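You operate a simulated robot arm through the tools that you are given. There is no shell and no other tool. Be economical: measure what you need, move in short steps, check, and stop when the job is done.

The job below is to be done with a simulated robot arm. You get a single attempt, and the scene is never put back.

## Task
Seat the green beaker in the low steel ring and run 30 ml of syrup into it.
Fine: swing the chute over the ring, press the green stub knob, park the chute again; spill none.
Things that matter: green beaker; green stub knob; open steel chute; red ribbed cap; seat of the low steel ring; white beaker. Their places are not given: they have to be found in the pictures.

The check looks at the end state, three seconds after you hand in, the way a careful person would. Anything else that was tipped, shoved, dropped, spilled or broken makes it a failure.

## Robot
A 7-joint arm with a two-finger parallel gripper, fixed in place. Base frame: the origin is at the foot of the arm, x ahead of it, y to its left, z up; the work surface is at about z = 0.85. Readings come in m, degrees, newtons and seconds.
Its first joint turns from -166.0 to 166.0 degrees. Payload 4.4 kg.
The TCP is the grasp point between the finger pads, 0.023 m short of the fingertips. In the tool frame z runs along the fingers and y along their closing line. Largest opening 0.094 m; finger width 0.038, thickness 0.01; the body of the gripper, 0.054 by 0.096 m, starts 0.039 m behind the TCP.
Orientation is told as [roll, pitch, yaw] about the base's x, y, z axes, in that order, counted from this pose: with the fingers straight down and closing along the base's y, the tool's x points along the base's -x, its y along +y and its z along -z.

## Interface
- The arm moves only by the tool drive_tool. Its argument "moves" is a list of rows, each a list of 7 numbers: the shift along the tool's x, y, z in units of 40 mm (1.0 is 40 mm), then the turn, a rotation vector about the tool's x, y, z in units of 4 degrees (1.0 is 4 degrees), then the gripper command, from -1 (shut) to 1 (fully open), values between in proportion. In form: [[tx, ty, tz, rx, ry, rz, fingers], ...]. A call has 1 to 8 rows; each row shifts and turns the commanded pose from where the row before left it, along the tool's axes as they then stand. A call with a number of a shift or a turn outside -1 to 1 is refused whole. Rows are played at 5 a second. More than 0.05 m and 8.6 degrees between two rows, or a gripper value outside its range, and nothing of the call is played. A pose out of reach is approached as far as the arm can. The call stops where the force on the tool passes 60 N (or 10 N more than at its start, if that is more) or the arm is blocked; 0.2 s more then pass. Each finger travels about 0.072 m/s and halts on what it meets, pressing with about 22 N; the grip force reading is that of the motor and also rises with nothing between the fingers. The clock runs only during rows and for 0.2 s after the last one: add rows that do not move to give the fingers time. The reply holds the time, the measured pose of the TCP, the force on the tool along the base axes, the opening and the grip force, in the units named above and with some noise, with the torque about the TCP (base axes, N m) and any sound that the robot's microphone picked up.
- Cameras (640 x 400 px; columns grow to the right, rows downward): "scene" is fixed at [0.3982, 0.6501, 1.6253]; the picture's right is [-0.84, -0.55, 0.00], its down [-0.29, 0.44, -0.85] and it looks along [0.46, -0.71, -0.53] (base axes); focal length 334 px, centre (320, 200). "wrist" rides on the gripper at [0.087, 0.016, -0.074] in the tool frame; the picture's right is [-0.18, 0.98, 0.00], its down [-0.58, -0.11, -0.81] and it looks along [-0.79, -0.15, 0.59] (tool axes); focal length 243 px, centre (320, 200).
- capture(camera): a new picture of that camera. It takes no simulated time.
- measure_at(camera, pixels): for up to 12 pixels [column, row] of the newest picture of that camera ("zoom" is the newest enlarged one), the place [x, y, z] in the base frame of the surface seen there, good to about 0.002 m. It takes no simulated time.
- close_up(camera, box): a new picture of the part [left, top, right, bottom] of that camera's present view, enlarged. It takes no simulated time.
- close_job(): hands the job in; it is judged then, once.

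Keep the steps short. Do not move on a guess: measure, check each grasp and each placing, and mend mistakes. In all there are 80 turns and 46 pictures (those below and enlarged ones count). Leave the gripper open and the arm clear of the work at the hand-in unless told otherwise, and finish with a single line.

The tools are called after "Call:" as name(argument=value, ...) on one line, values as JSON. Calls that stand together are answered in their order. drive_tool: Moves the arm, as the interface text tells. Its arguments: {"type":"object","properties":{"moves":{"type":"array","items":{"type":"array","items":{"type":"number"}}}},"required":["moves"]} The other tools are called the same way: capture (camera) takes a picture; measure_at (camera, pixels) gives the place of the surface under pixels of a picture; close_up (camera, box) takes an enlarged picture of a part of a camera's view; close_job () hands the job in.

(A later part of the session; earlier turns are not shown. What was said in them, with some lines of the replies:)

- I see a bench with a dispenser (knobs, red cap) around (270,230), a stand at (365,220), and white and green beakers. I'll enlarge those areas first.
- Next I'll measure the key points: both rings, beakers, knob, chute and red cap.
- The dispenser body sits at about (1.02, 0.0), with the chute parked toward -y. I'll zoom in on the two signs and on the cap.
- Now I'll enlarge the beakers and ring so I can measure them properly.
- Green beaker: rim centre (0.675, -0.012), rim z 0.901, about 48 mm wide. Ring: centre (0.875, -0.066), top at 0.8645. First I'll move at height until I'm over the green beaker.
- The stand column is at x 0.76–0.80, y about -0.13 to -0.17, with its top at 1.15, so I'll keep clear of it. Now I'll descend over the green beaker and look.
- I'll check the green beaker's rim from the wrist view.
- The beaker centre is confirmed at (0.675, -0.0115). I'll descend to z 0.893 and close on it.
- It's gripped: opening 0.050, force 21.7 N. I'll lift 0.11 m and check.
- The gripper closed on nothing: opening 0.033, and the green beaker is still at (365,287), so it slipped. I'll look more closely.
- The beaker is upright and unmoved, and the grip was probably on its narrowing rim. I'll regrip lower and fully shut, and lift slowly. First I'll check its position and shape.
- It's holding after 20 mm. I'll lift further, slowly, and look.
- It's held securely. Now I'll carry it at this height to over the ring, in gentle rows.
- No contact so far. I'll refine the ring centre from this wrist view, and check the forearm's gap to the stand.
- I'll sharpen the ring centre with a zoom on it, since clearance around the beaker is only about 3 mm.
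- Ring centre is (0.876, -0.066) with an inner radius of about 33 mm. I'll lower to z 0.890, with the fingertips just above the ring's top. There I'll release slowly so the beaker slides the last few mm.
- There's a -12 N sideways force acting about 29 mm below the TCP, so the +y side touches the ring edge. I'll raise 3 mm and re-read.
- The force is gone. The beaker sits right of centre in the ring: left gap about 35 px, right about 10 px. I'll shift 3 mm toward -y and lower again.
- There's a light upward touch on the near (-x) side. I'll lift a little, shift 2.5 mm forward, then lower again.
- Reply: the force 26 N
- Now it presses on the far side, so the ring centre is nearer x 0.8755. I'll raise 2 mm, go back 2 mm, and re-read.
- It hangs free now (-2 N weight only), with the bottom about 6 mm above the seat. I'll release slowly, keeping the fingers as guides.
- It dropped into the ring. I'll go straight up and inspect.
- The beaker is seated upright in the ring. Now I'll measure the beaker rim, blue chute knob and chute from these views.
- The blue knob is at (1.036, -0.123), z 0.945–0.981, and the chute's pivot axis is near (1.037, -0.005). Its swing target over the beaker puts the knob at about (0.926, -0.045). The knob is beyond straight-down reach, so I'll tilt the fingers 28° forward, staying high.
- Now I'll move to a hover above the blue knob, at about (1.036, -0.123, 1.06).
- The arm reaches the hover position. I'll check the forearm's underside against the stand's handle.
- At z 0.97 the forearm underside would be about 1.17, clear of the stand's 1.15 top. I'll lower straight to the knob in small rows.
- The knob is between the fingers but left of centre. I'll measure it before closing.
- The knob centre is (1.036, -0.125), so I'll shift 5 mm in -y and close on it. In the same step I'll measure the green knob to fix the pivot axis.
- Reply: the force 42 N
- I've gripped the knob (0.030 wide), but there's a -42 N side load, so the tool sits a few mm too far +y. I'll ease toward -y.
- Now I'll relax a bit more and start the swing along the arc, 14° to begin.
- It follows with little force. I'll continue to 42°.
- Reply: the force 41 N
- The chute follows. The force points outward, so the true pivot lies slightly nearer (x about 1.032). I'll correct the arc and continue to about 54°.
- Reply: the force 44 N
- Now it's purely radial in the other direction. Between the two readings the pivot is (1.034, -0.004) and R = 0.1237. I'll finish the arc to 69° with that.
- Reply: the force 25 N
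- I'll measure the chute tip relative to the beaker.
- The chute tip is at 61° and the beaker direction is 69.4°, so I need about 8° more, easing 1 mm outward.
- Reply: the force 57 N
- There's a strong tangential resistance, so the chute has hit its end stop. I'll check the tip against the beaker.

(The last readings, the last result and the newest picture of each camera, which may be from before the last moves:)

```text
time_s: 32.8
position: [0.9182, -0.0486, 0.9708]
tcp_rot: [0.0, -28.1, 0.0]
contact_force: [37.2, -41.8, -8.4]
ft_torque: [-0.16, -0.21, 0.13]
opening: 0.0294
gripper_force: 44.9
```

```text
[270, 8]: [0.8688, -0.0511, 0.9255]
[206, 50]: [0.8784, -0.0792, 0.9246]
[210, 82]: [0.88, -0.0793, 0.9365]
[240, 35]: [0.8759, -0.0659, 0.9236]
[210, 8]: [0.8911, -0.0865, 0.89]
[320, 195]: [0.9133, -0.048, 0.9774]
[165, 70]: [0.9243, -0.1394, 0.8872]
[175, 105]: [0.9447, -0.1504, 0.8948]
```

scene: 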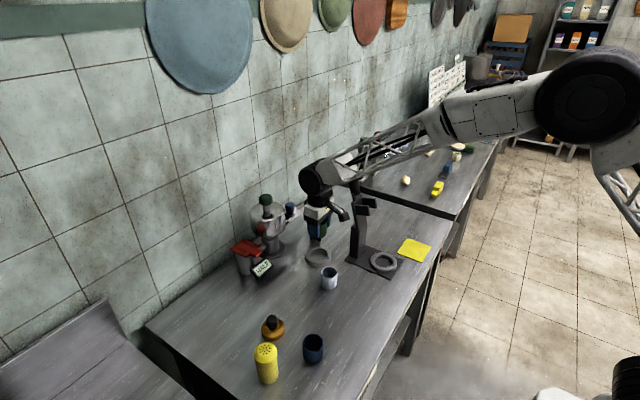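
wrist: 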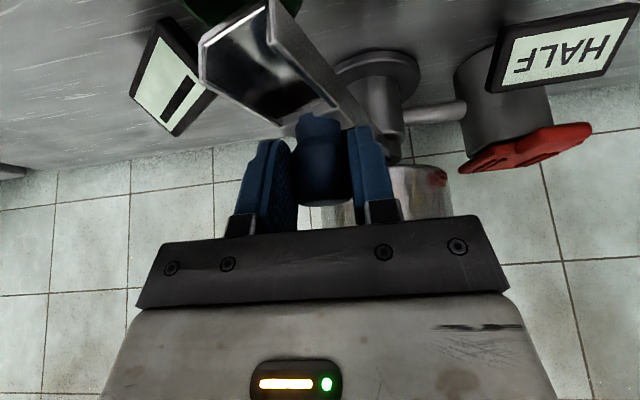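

The tip centre is (0.874, -0.065), exactly over the beaker. I'll unload 2 mm, open, and rise straight up.

Call:
drive_tool(moves=[[-0.015, -0.047, 0.008, 0, 0, 0, -1], [0, 0, 0, 0, 0, 0, -0.2], [0, 0, 0, 0, 0, 0, 0.1], [0, 0, 0, 0, 0, 0, 0.2], [-0.29, 0, -0.55, 0, 0, 0, 0.2], [-0.29, 0, -0.55, 0, 0, 0, 0.2], [-0.35, 0, -0.66, 0, 0, 0, 0.2], [-0.35, 0, -0.66, 0, 0, 0, 0.2]])

Call:
capture(camera="wrist")

```text
time_s: 34.6
position: [0.9185, -0.0478, 1.0792]
tcp_rot: [0.0, -27.9, -0.1]
contact_force: [-0.2, 0.3, -0.3]
ft_torque: [0.02, 0.03, 0.02]
opening: 0.0565
gripper_force: 0.1
```

```text
11 pictures are left
```

wrist: 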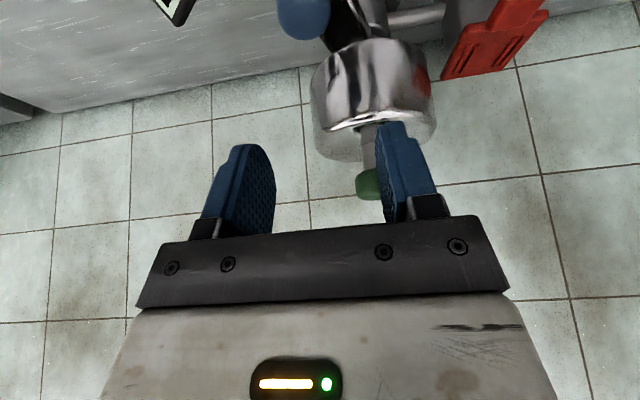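

The chute is left in place. Now I'll close the fingers and hover above the green knob, centre (1.034, -0.004), top at 1.072.

Call:
drive_tool(moves=[[-0.469, 0, -0.883, 0, 0, 0, -1], [0, 0, 0, 0, 0, 0, -1], [-0.82, 0.365, 0.436, 0, 0, 0, -1], [-0.82, 0.365, 0.436, 0, 0, 0, -1], [-0.82, 0.365, 0.436, 0, 0, 0, -1], [0, 0, 0, 0, 0, 0, -1]])

Call:
close_up(camera="scene", box=[230, 160, 350, 280])

```text
time_s: 36.0
position: [1.0285, -0.0017, 1.1204]
tcp_rot: [-0.1, -28.0, 0.0]
contact_force: [-0.1, -0.8, -0.1]
ft_torque: [0.03, -0.02, -0.01]
opening: 0.0
gripper_force: 21.5
```

```text
3.33 times, centred on (290, 220) of scene
```

zoom: 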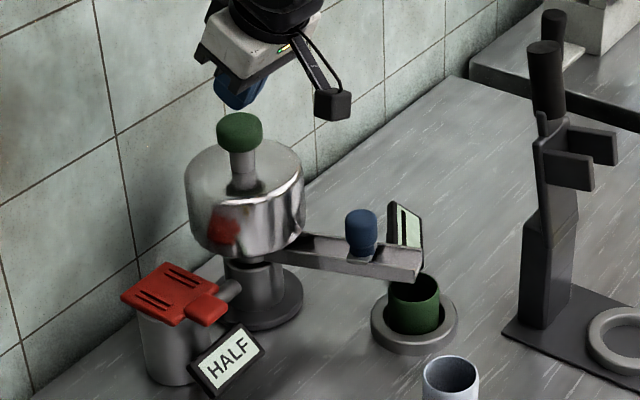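

The fingertips are over the knob. I'll press straight down in small steps until contact.

Call:
drive_tool(moves=[[0.117, 0, 0.221, 0, 0, 0, -1], [0.117, 0, 0.221, 0, 0, 0, -1], [0.047, 0, 0.088, 0, 0, 0, -1], [0, 0, 0, 0, 0, 0, -1]])

```text
time_s: 37.0
position: [1.0287, -0.0043, 1.096]
tcp_rot: [0.0, -28.1, -0.1]
contact_force: [-0.5, 0.7, 1.3]
ft_torque: [0.05, 0.02, 0.02]
opening: 0.0
gripper_force: 21.9
```

Call:
drive_tool(moves=[[0.047, 0, 0.088, 0, 0, 0, -1], [0.047, 0, 0.088, 0, 0, 0, -1], [0, 0, 0, 0, 0, 0, -1]])

```text
time_s: 37.8
position: [1.0273, -0.0054, 1.0879]
tcp_rot: [-0.1, -28.1, 0.0]
contact_force: [1.0, 1.3, 2.6]
ft_torque: [0.04, 0.0, 0.01]
opening: 0.0
gripper_force: 21.8
```

Light contact, about 2.6 N. I'll press on.

Call:
drive_tool(moves=[[0.047, 0, 0.088, 0, 0, 0, -1], [0.047, 0, 0.088, 0, 0, 0, -1], [0, 0, 0, 0, 0, 0, -1]])

```text
time_s: 38.6
position: [1.028, -0.0057, 1.0813]
tcp_rot: [0.0, -28.0, 0.1]
contact_force: [-1.5, 1.6, 4.6]
ft_torque: [0.03, 0.07, 0.03]
opening: 0.0001
gripper_force: 21.9
```

Call:
drive_tool(moves=[[0.047, 0, 0.088, 0, 0, 0, -1], [0.047, 0, 0.088, 0, 0, 0, -1], [0, 0, 0, 0, 0, 0, -1]])

```text
time_s: 39.4
position: [1.0286, -0.0046, 1.0768]
tcp_rot: [0.0, -28.2, 0.0]
contact_force: [-5.8, -6.7, 35.2]
ft_torque: [-0.14, 0.37, 0.06]
opening: 0.0
gripper_force: 21.9
```

It has bottomed out (35 N). I'll look at the chute and beaker while holding.

Call:
close_up(camera="scene", box=[240, 185, 340, 280])

```text
4.21 times, centred on (290, 232) of scene
```

zoom: 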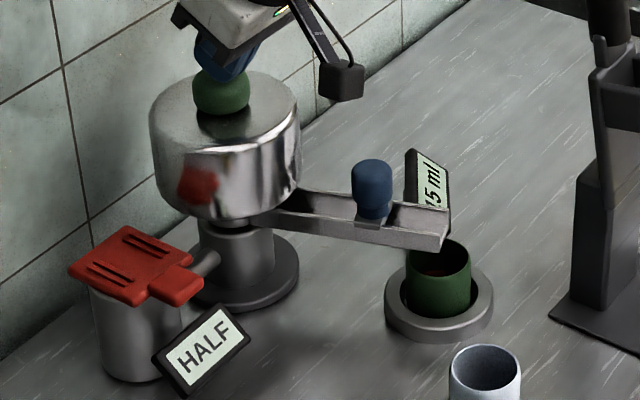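

The display now reads "15 ml", so HALF mode gives 15 ml per press. I'll release fully, wait, and verify the reading before a second press.

Call:
drive_tool(moves=[[-0.117, 0, -0.221, 0, 0, 0, -1], [-0.117, 0, -0.221, 0, 0, 0, -1], [-0.117, 0, -0.221, 0, 0, 0, -1], [0, 0, 0, 0, 0, 0, -1], [0, 0, 0, 0, 0, 0, -1], [0, 0, 0, 0, 0, 0, -1], [0, 0, 0, 0, 0, 0, -1], [0, 0, 0, 0, 0, 0, -1]])

Call:
close_up(camera="scene", box=[250, 190, 350, 270])

```text
time_s: 41.2
position: [1.0283, -0.0055, 1.1016]
tcp_rot: [0.0, -28.0, 0.0]
contact_force: [-0.4, -0.5, 1.2]
ft_torque: [-0.04, -0.02, -0.02]
opening: 0.0002
gripper_force: 21.9
```

```text
5.00 times, centred on (300, 230) of scene
```

zoom: 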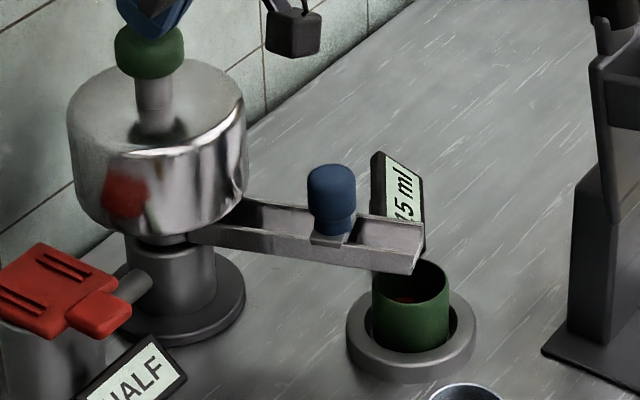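

It stays at 15 ml. I'll lift a little for a full reset, then do the second full press, hold, and release.

Call:
drive_tool(moves=[[-0.07, 0, -0.132, 0, 0, 0, -1], [0, 0, 0, 0, 0, 0, -1], [0.1055, 0, 0.199, 0, 0, 0, -1], [0.1055, 0, 0.199, 0, 0, 0, -1], [0.1055, 0, 0.199, 0, 0, 0, -1], [0.1055, 0, 0.199, 0, 0, 0, -1], [0, 0, 0, 0, 0, 0, -1], [0, 0, 0, 0, 0, 0, -1]])

Call:
drive_tool(moves=[[-0.117, 0, -0.221, 0, 0, 0, -1], [-0.117, 0, -0.221, 0, 0, 0, -1], [-0.117, 0, -0.221, 0, 0, 0, -1], [-0.235, 0, -0.442, 0, 0, 0, -1], [0, 0, 0, 0, 0, 0, -1], [0, 0, 0, 0, 0, 0, -1], [0, 0, 0, 0, 0, 0, -1], [0, 0, 0, 0, 0, 0, -1]])

Call:
close_up(camera="scene", box=[250, 190, 350, 270])

```text
time_s: 43.0
position: [1.0294, -0.0057, 1.0753]
tcp_rot: [0.0, -28.2, 0.1]
contact_force: [-3.3, -1.8, 42.9]
ft_torque: [-0.07, 0.32, 0.02]
opening: 0.0002
gripper_force: 21.9
```

```text
time_s: 44.8
position: [1.0297, -0.0051, 1.1228]
tcp_rot: [-0.1, -28.0, 0.0]
contact_force: [0.6, -0.5, 0.0]
ft_torque: [0.01, 0.0, -0.01]
opening: 0.0001
gripper_force: 21.9
```

```text
5.00 times, centred on (300, 230) of scene
```

zoom: 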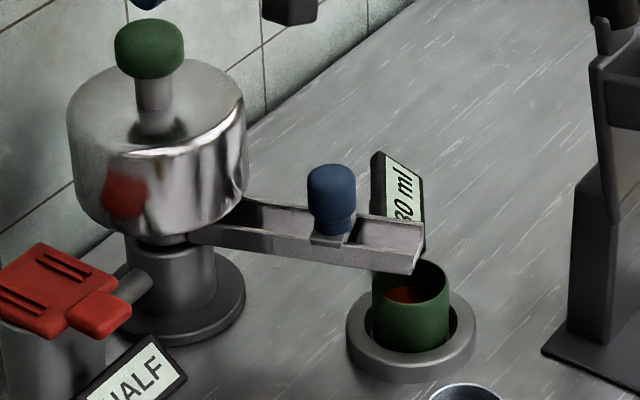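

The display reads 30 ml and syrup is in the beaker. Now I'll go back above the blue knob and open the fingers to 0.056.

Call:
drive_tool(moves=[[0.818, -0.356, -0.434, 0, 0, 0, -1], [0.818, -0.356, -0.434, 0, 0, 0, -0.5], [0.818, -0.356, -0.434, 0, 0, 0, 0.2], [0, 0, 0, 0, 0, 0, 0.2], [0, 0, 0, 0, 0, 0, 0.2], [0.445, 0, 0.838, 0, 0, 0, 0.2], [0.3, 0, 0.56, 0, 0, 0, 0.2], [0, 0, 0, 0, 0, 0, 0.2]])

Call:
capture(camera="wrist")

```text
time_s: 46.6
position: [0.9186, -0.0475, 1.0576]
tcp_rot: [-0.1, -28.0, 0.0]
contact_force: [0.3, -0.3, -0.5]
ft_torque: [-0.04, -0.01, 0.01]
opening: 0.0563
gripper_force: 0.0
```

```text
6 pictures are left
```

wrist: 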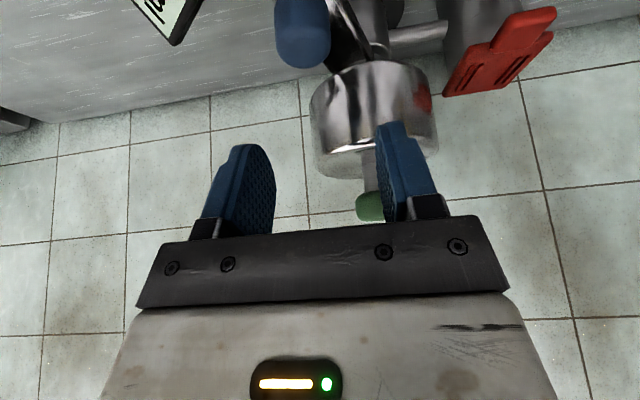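

The knob is where I left it, so I'll descend straight and grip.

Call:
drive_tool(moves=[[0.338, 0, 0.637, 0, 0, 0, 0.2], [0.338, 0, 0.637, 0, 0, 0, 0.2], [0.338, 0, 0.637, 0, 0, 0, 0.2], [0, 0, 0, 0, 0, 0, 0.2], [0, 0, 0, 0, 0, 0, -0.2], [0, 0, 0, 0, 0, 0, -1], [0, 0, 0, 0, 0, 0, -1], [0, 0, 0, 0, 0, 0, -1]])

```text
time_s: 48.5
position: [0.9177, -0.05, 0.9732]
tcp_rot: [0.0, -28.0, -0.1]
contact_force: [1.5, -23.6, -0.3]
ft_torque: [-0.38, 0.18, -0.05]
opening: 0.0294
gripper_force: 45.1
stopped in row 8: the force on the tool passed its limit at 62 N (the readings are from after the stop); the commanded pose is now the measured one
```

I've gripped the knob (0.029). Now I'll swing back along the arc, the first 21°.

Call:
drive_tool(moves=[[-0.17, -0.355, 0.09, 0, 0, 0, -1], [-0.179, -0.32, 0.095, 0, 0, 0, -1], [-0.214, -0.2925, 0.114, 0, 0, 0, -1], [0, 0, 0, 0, 0, 0, -1]])

```text
time_s: 49.5
position: [0.9428, -0.0873, 0.971]
tcp_rot: [0.0, -28.0, -0.1]
contact_force: [-1.6, 0.1, 1.1]
ft_torque: [0.08, -0.14, -0.01]
opening: 0.0294
gripper_force: 44.7
```

Almost no force, so the arc fits well. I'll continue to 19°.

Call:
drive_tool(moves=[[-0.243, -0.26, 0.129, 0, 0, 0, -1], [-0.269, -0.2275, 0.143, 0, 0, 0, -1], [-0.291, -0.185, 0.155, 0, 0, 0, -1], [-0.309, -0.145, 0.164, 0, 0, 0, -1], [0, 0, 0, 0, 0, 0, -1]])

```text
time_s: 50.7
position: [0.9939, -0.1204, 0.9732]
tcp_rot: [0.0, -28.0, -0.1]
contact_force: [-0.8, -0.2, 2.3]
ft_torque: [0.73, 0.1, -0.09]
opening: 0.0297
gripper_force: 45.3
```

Call:
drive_tool(moves=[[-0.322, -0.1025, 0.171, 0, 0, 0, -1], [-0.331, -0.055, 0.176, 0, 0, 0, -1], [-0.282, -0.0125, 0.15, 0, 0, 0, -1], [0, 0, 0, 0, 0, 0, -1]])

```text
time_s: 51.7
position: [1.0362, -0.1282, 0.9729]
tcp_rot: [-0.1, -28.0, 0.0]
contact_force: [-3.1, -18.5, 0.7]
ft_torque: [0.35, 0.46, 0.21]
opening: 0.0298
gripper_force: 45.1
```

The knob is back at its starting place. I'll nudge 2 mm further to feel for the parking stop, then look at the chute.

Call:
drive_tool(moves=[[-0.044, 0, 0.023, 0, 0, 0, -1], [0, 0, 0, 0, 0, 0, -1]])

Call:
capture(camera="wrist")

```text
time_s: 52.3
position: [1.0374, -0.1284, 0.972]
tcp_rot: [0.0, -27.9, 0.0]
contact_force: [-2.2, -31.0, 0.3]
ft_torque: [0.36, 0.33, 0.15]
opening: 0.0297
gripper_force: 44.8
```

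```text
5 pictures are left
```

wrist: 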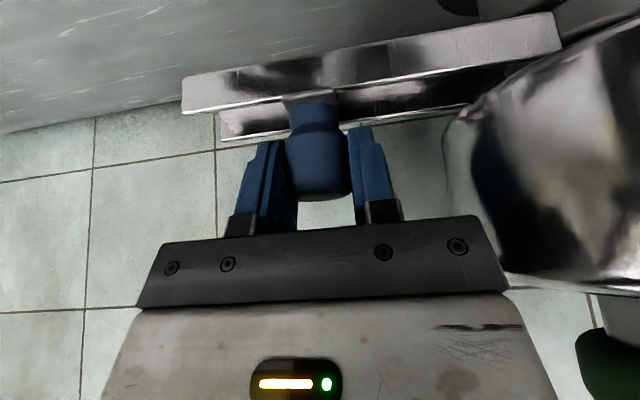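

Call:
measure_at(camera="wrist", pixels=[[200, 95], [550, 35], [280, 82], [420, 58], [225, 125], [320, 110]])

```text
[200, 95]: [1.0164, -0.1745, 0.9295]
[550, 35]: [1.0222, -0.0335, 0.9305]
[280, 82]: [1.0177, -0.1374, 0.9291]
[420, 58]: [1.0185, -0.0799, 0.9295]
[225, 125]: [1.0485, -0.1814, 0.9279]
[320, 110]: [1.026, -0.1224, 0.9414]
```

Within noise the chute is about 1° short of its original line. I'll nudge 2.5 mm more, relieve the side load, then open and rise.

Call:
drive_tool(moves=[[-0.055, -0.025, 0.029, 0, 0, 0, -1], [0, 0, 0, 0, 0, 0, -1]])

```text
time_s: 52.9
position: [1.0404, -0.1273, 0.9729]
tcp_rot: [-0.1, -28.0, -0.1]
contact_force: [-3.3, -24.0, 1.6]
ft_torque: [0.38, 0.33, 0.17]
opening: 0.0298
gripper_force: 45.3
```

Call:
capture(camera="wrist")

Call:
measure_at(camera="wrist", pixels=[[200, 95], [240, 88], [280, 82], [350, 70], [420, 58], [480, 48], [535, 38], [210, 98], [300, 82], [450, 56]])

```text
4 pictures are left
```

wrist: 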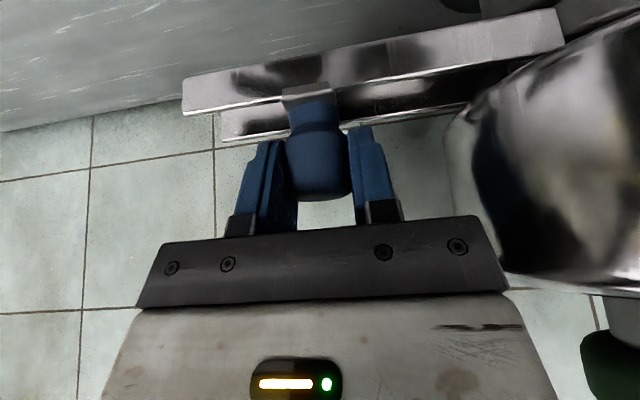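

```text
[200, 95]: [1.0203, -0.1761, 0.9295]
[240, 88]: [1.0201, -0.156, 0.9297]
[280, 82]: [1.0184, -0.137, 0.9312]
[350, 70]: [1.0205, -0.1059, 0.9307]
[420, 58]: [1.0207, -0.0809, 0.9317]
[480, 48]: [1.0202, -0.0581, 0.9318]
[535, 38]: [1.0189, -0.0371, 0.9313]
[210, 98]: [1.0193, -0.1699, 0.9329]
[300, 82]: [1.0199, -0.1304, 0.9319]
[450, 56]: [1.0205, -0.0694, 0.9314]
```

The chute is now parallel to y, as it was originally. I'll release and rise straight up.

Call:
drive_tool(moves=[[0, -0.03, 0, 0, 0, 0, -1], [0, 0, 0, 0, 0, 0, -0.2], [0, 0, 0, 0, 0, 0, 0.2], [0, 0, 0, 0, 0, 0, 0.2], [-0.29, 0, -0.55, 0, 0, 0, 0.2], [-0.352, 0, -0.662, 0, 0, 0, 0.2], [-0.352, 0, -0.662, 0, 0, 0, 0.2], [-0.352, 0, -0.662, 0, 0, 0, 0.2]])

Call:
close_up(camera="scene", box=[230, 180, 370, 290])

```text
time_s: 54.7
position: [1.0385, -0.1268, 1.0875]
tcp_rot: [0.0, -27.8, -0.1]
contact_force: [-0.2, 0.5, -0.6]
ft_torque: [-0.01, 0.01, -0.01]
opening: 0.0563
gripper_force: 0.0
```

```text
3.64 times, centred on (300, 235) of scene
```

zoom: 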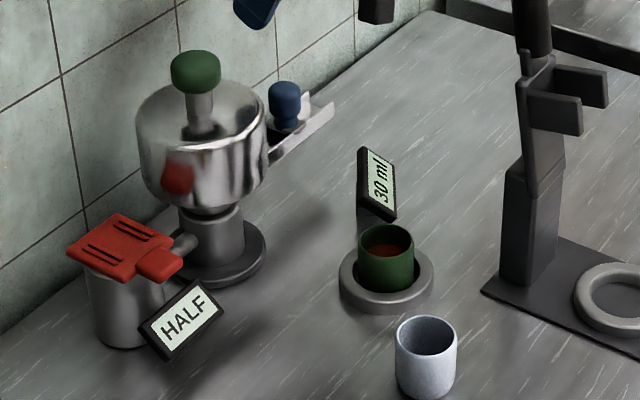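

Chute parked, display at 30 ml, bench dry. I'll retreat up and back with the gripper open.

Call:
drive_tool(moves=[[-0.46, 0, -0.86, 0, 0, 0, 0.6], [-0.46, 0, -0.86, 0, 0, 0, 1], [-0.46, 0, -0.86, 0, 0, 0, 1], [-0.46, 0, -0.86, 0, 0, 0, 1], [-0.46, 0, -0.86, 0, 0, 0, 1], [-0.46, 0, -0.86, 0, 0, 0, 1], [0.88, 0, -0.46, 0, 0, 0, 1], [0.88, 0, -0.46, 0, 0, 0, 1]])

Call:
drive_tool(moves=[[0.88, 0, -0.46, 0, 0, 0, 1], [0.88, 0, -0.46, 0, 0, 0, 1], [0.88, 0, -0.46, 0, 0, 0, 1], [0.88, 0, -0.46, 0, 0, 0, 1], [0.88, 0, -0.46, 0, 0, 0, 1], [0.88, 0, -0.46, 0, 0, 0, 1], [0.88, 0, -0.46, 0, 0, 0, 1], [0, 0, 0, 0, 0, 0, 1]])

Call:
capture(camera="scene")

```text
time_s: 56.5
position: [0.9621, -0.1286, 1.3213]
tcp_rot: [-0.1, -27.9, -0.2]
contact_force: [-0.3, -1.1, -1.7]
ft_torque: [0.02, -0.03, 0.02]
opening: 0.094
gripper_force: 0.1
```

```text
time_s: 58.3
position: [0.6826, -0.1274, 1.3206]
tcp_rot: [0.0, -28.0, -0.1]
contact_force: [-0.3, 0.9, -0.1]
ft_torque: [0.01, 0.03, -0.04]
opening: 0.094
gripper_force: 0.0
```

```text
2 pictures are left
```

scene: 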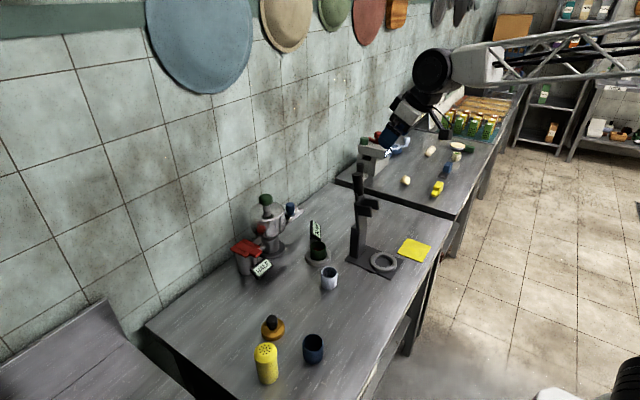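

The arm is clear, nothing else has moved, and the beaker is seated with 30 ml in it. I'll hand in now.

Call:
close_job()

```text
The job is handed in.
```

The green beaker is seated in the low steel ring with 30 ml of syrup in it (two 15 ml presses, since the dispenser showed HALF), the chute is parked again, and I saw no spills.
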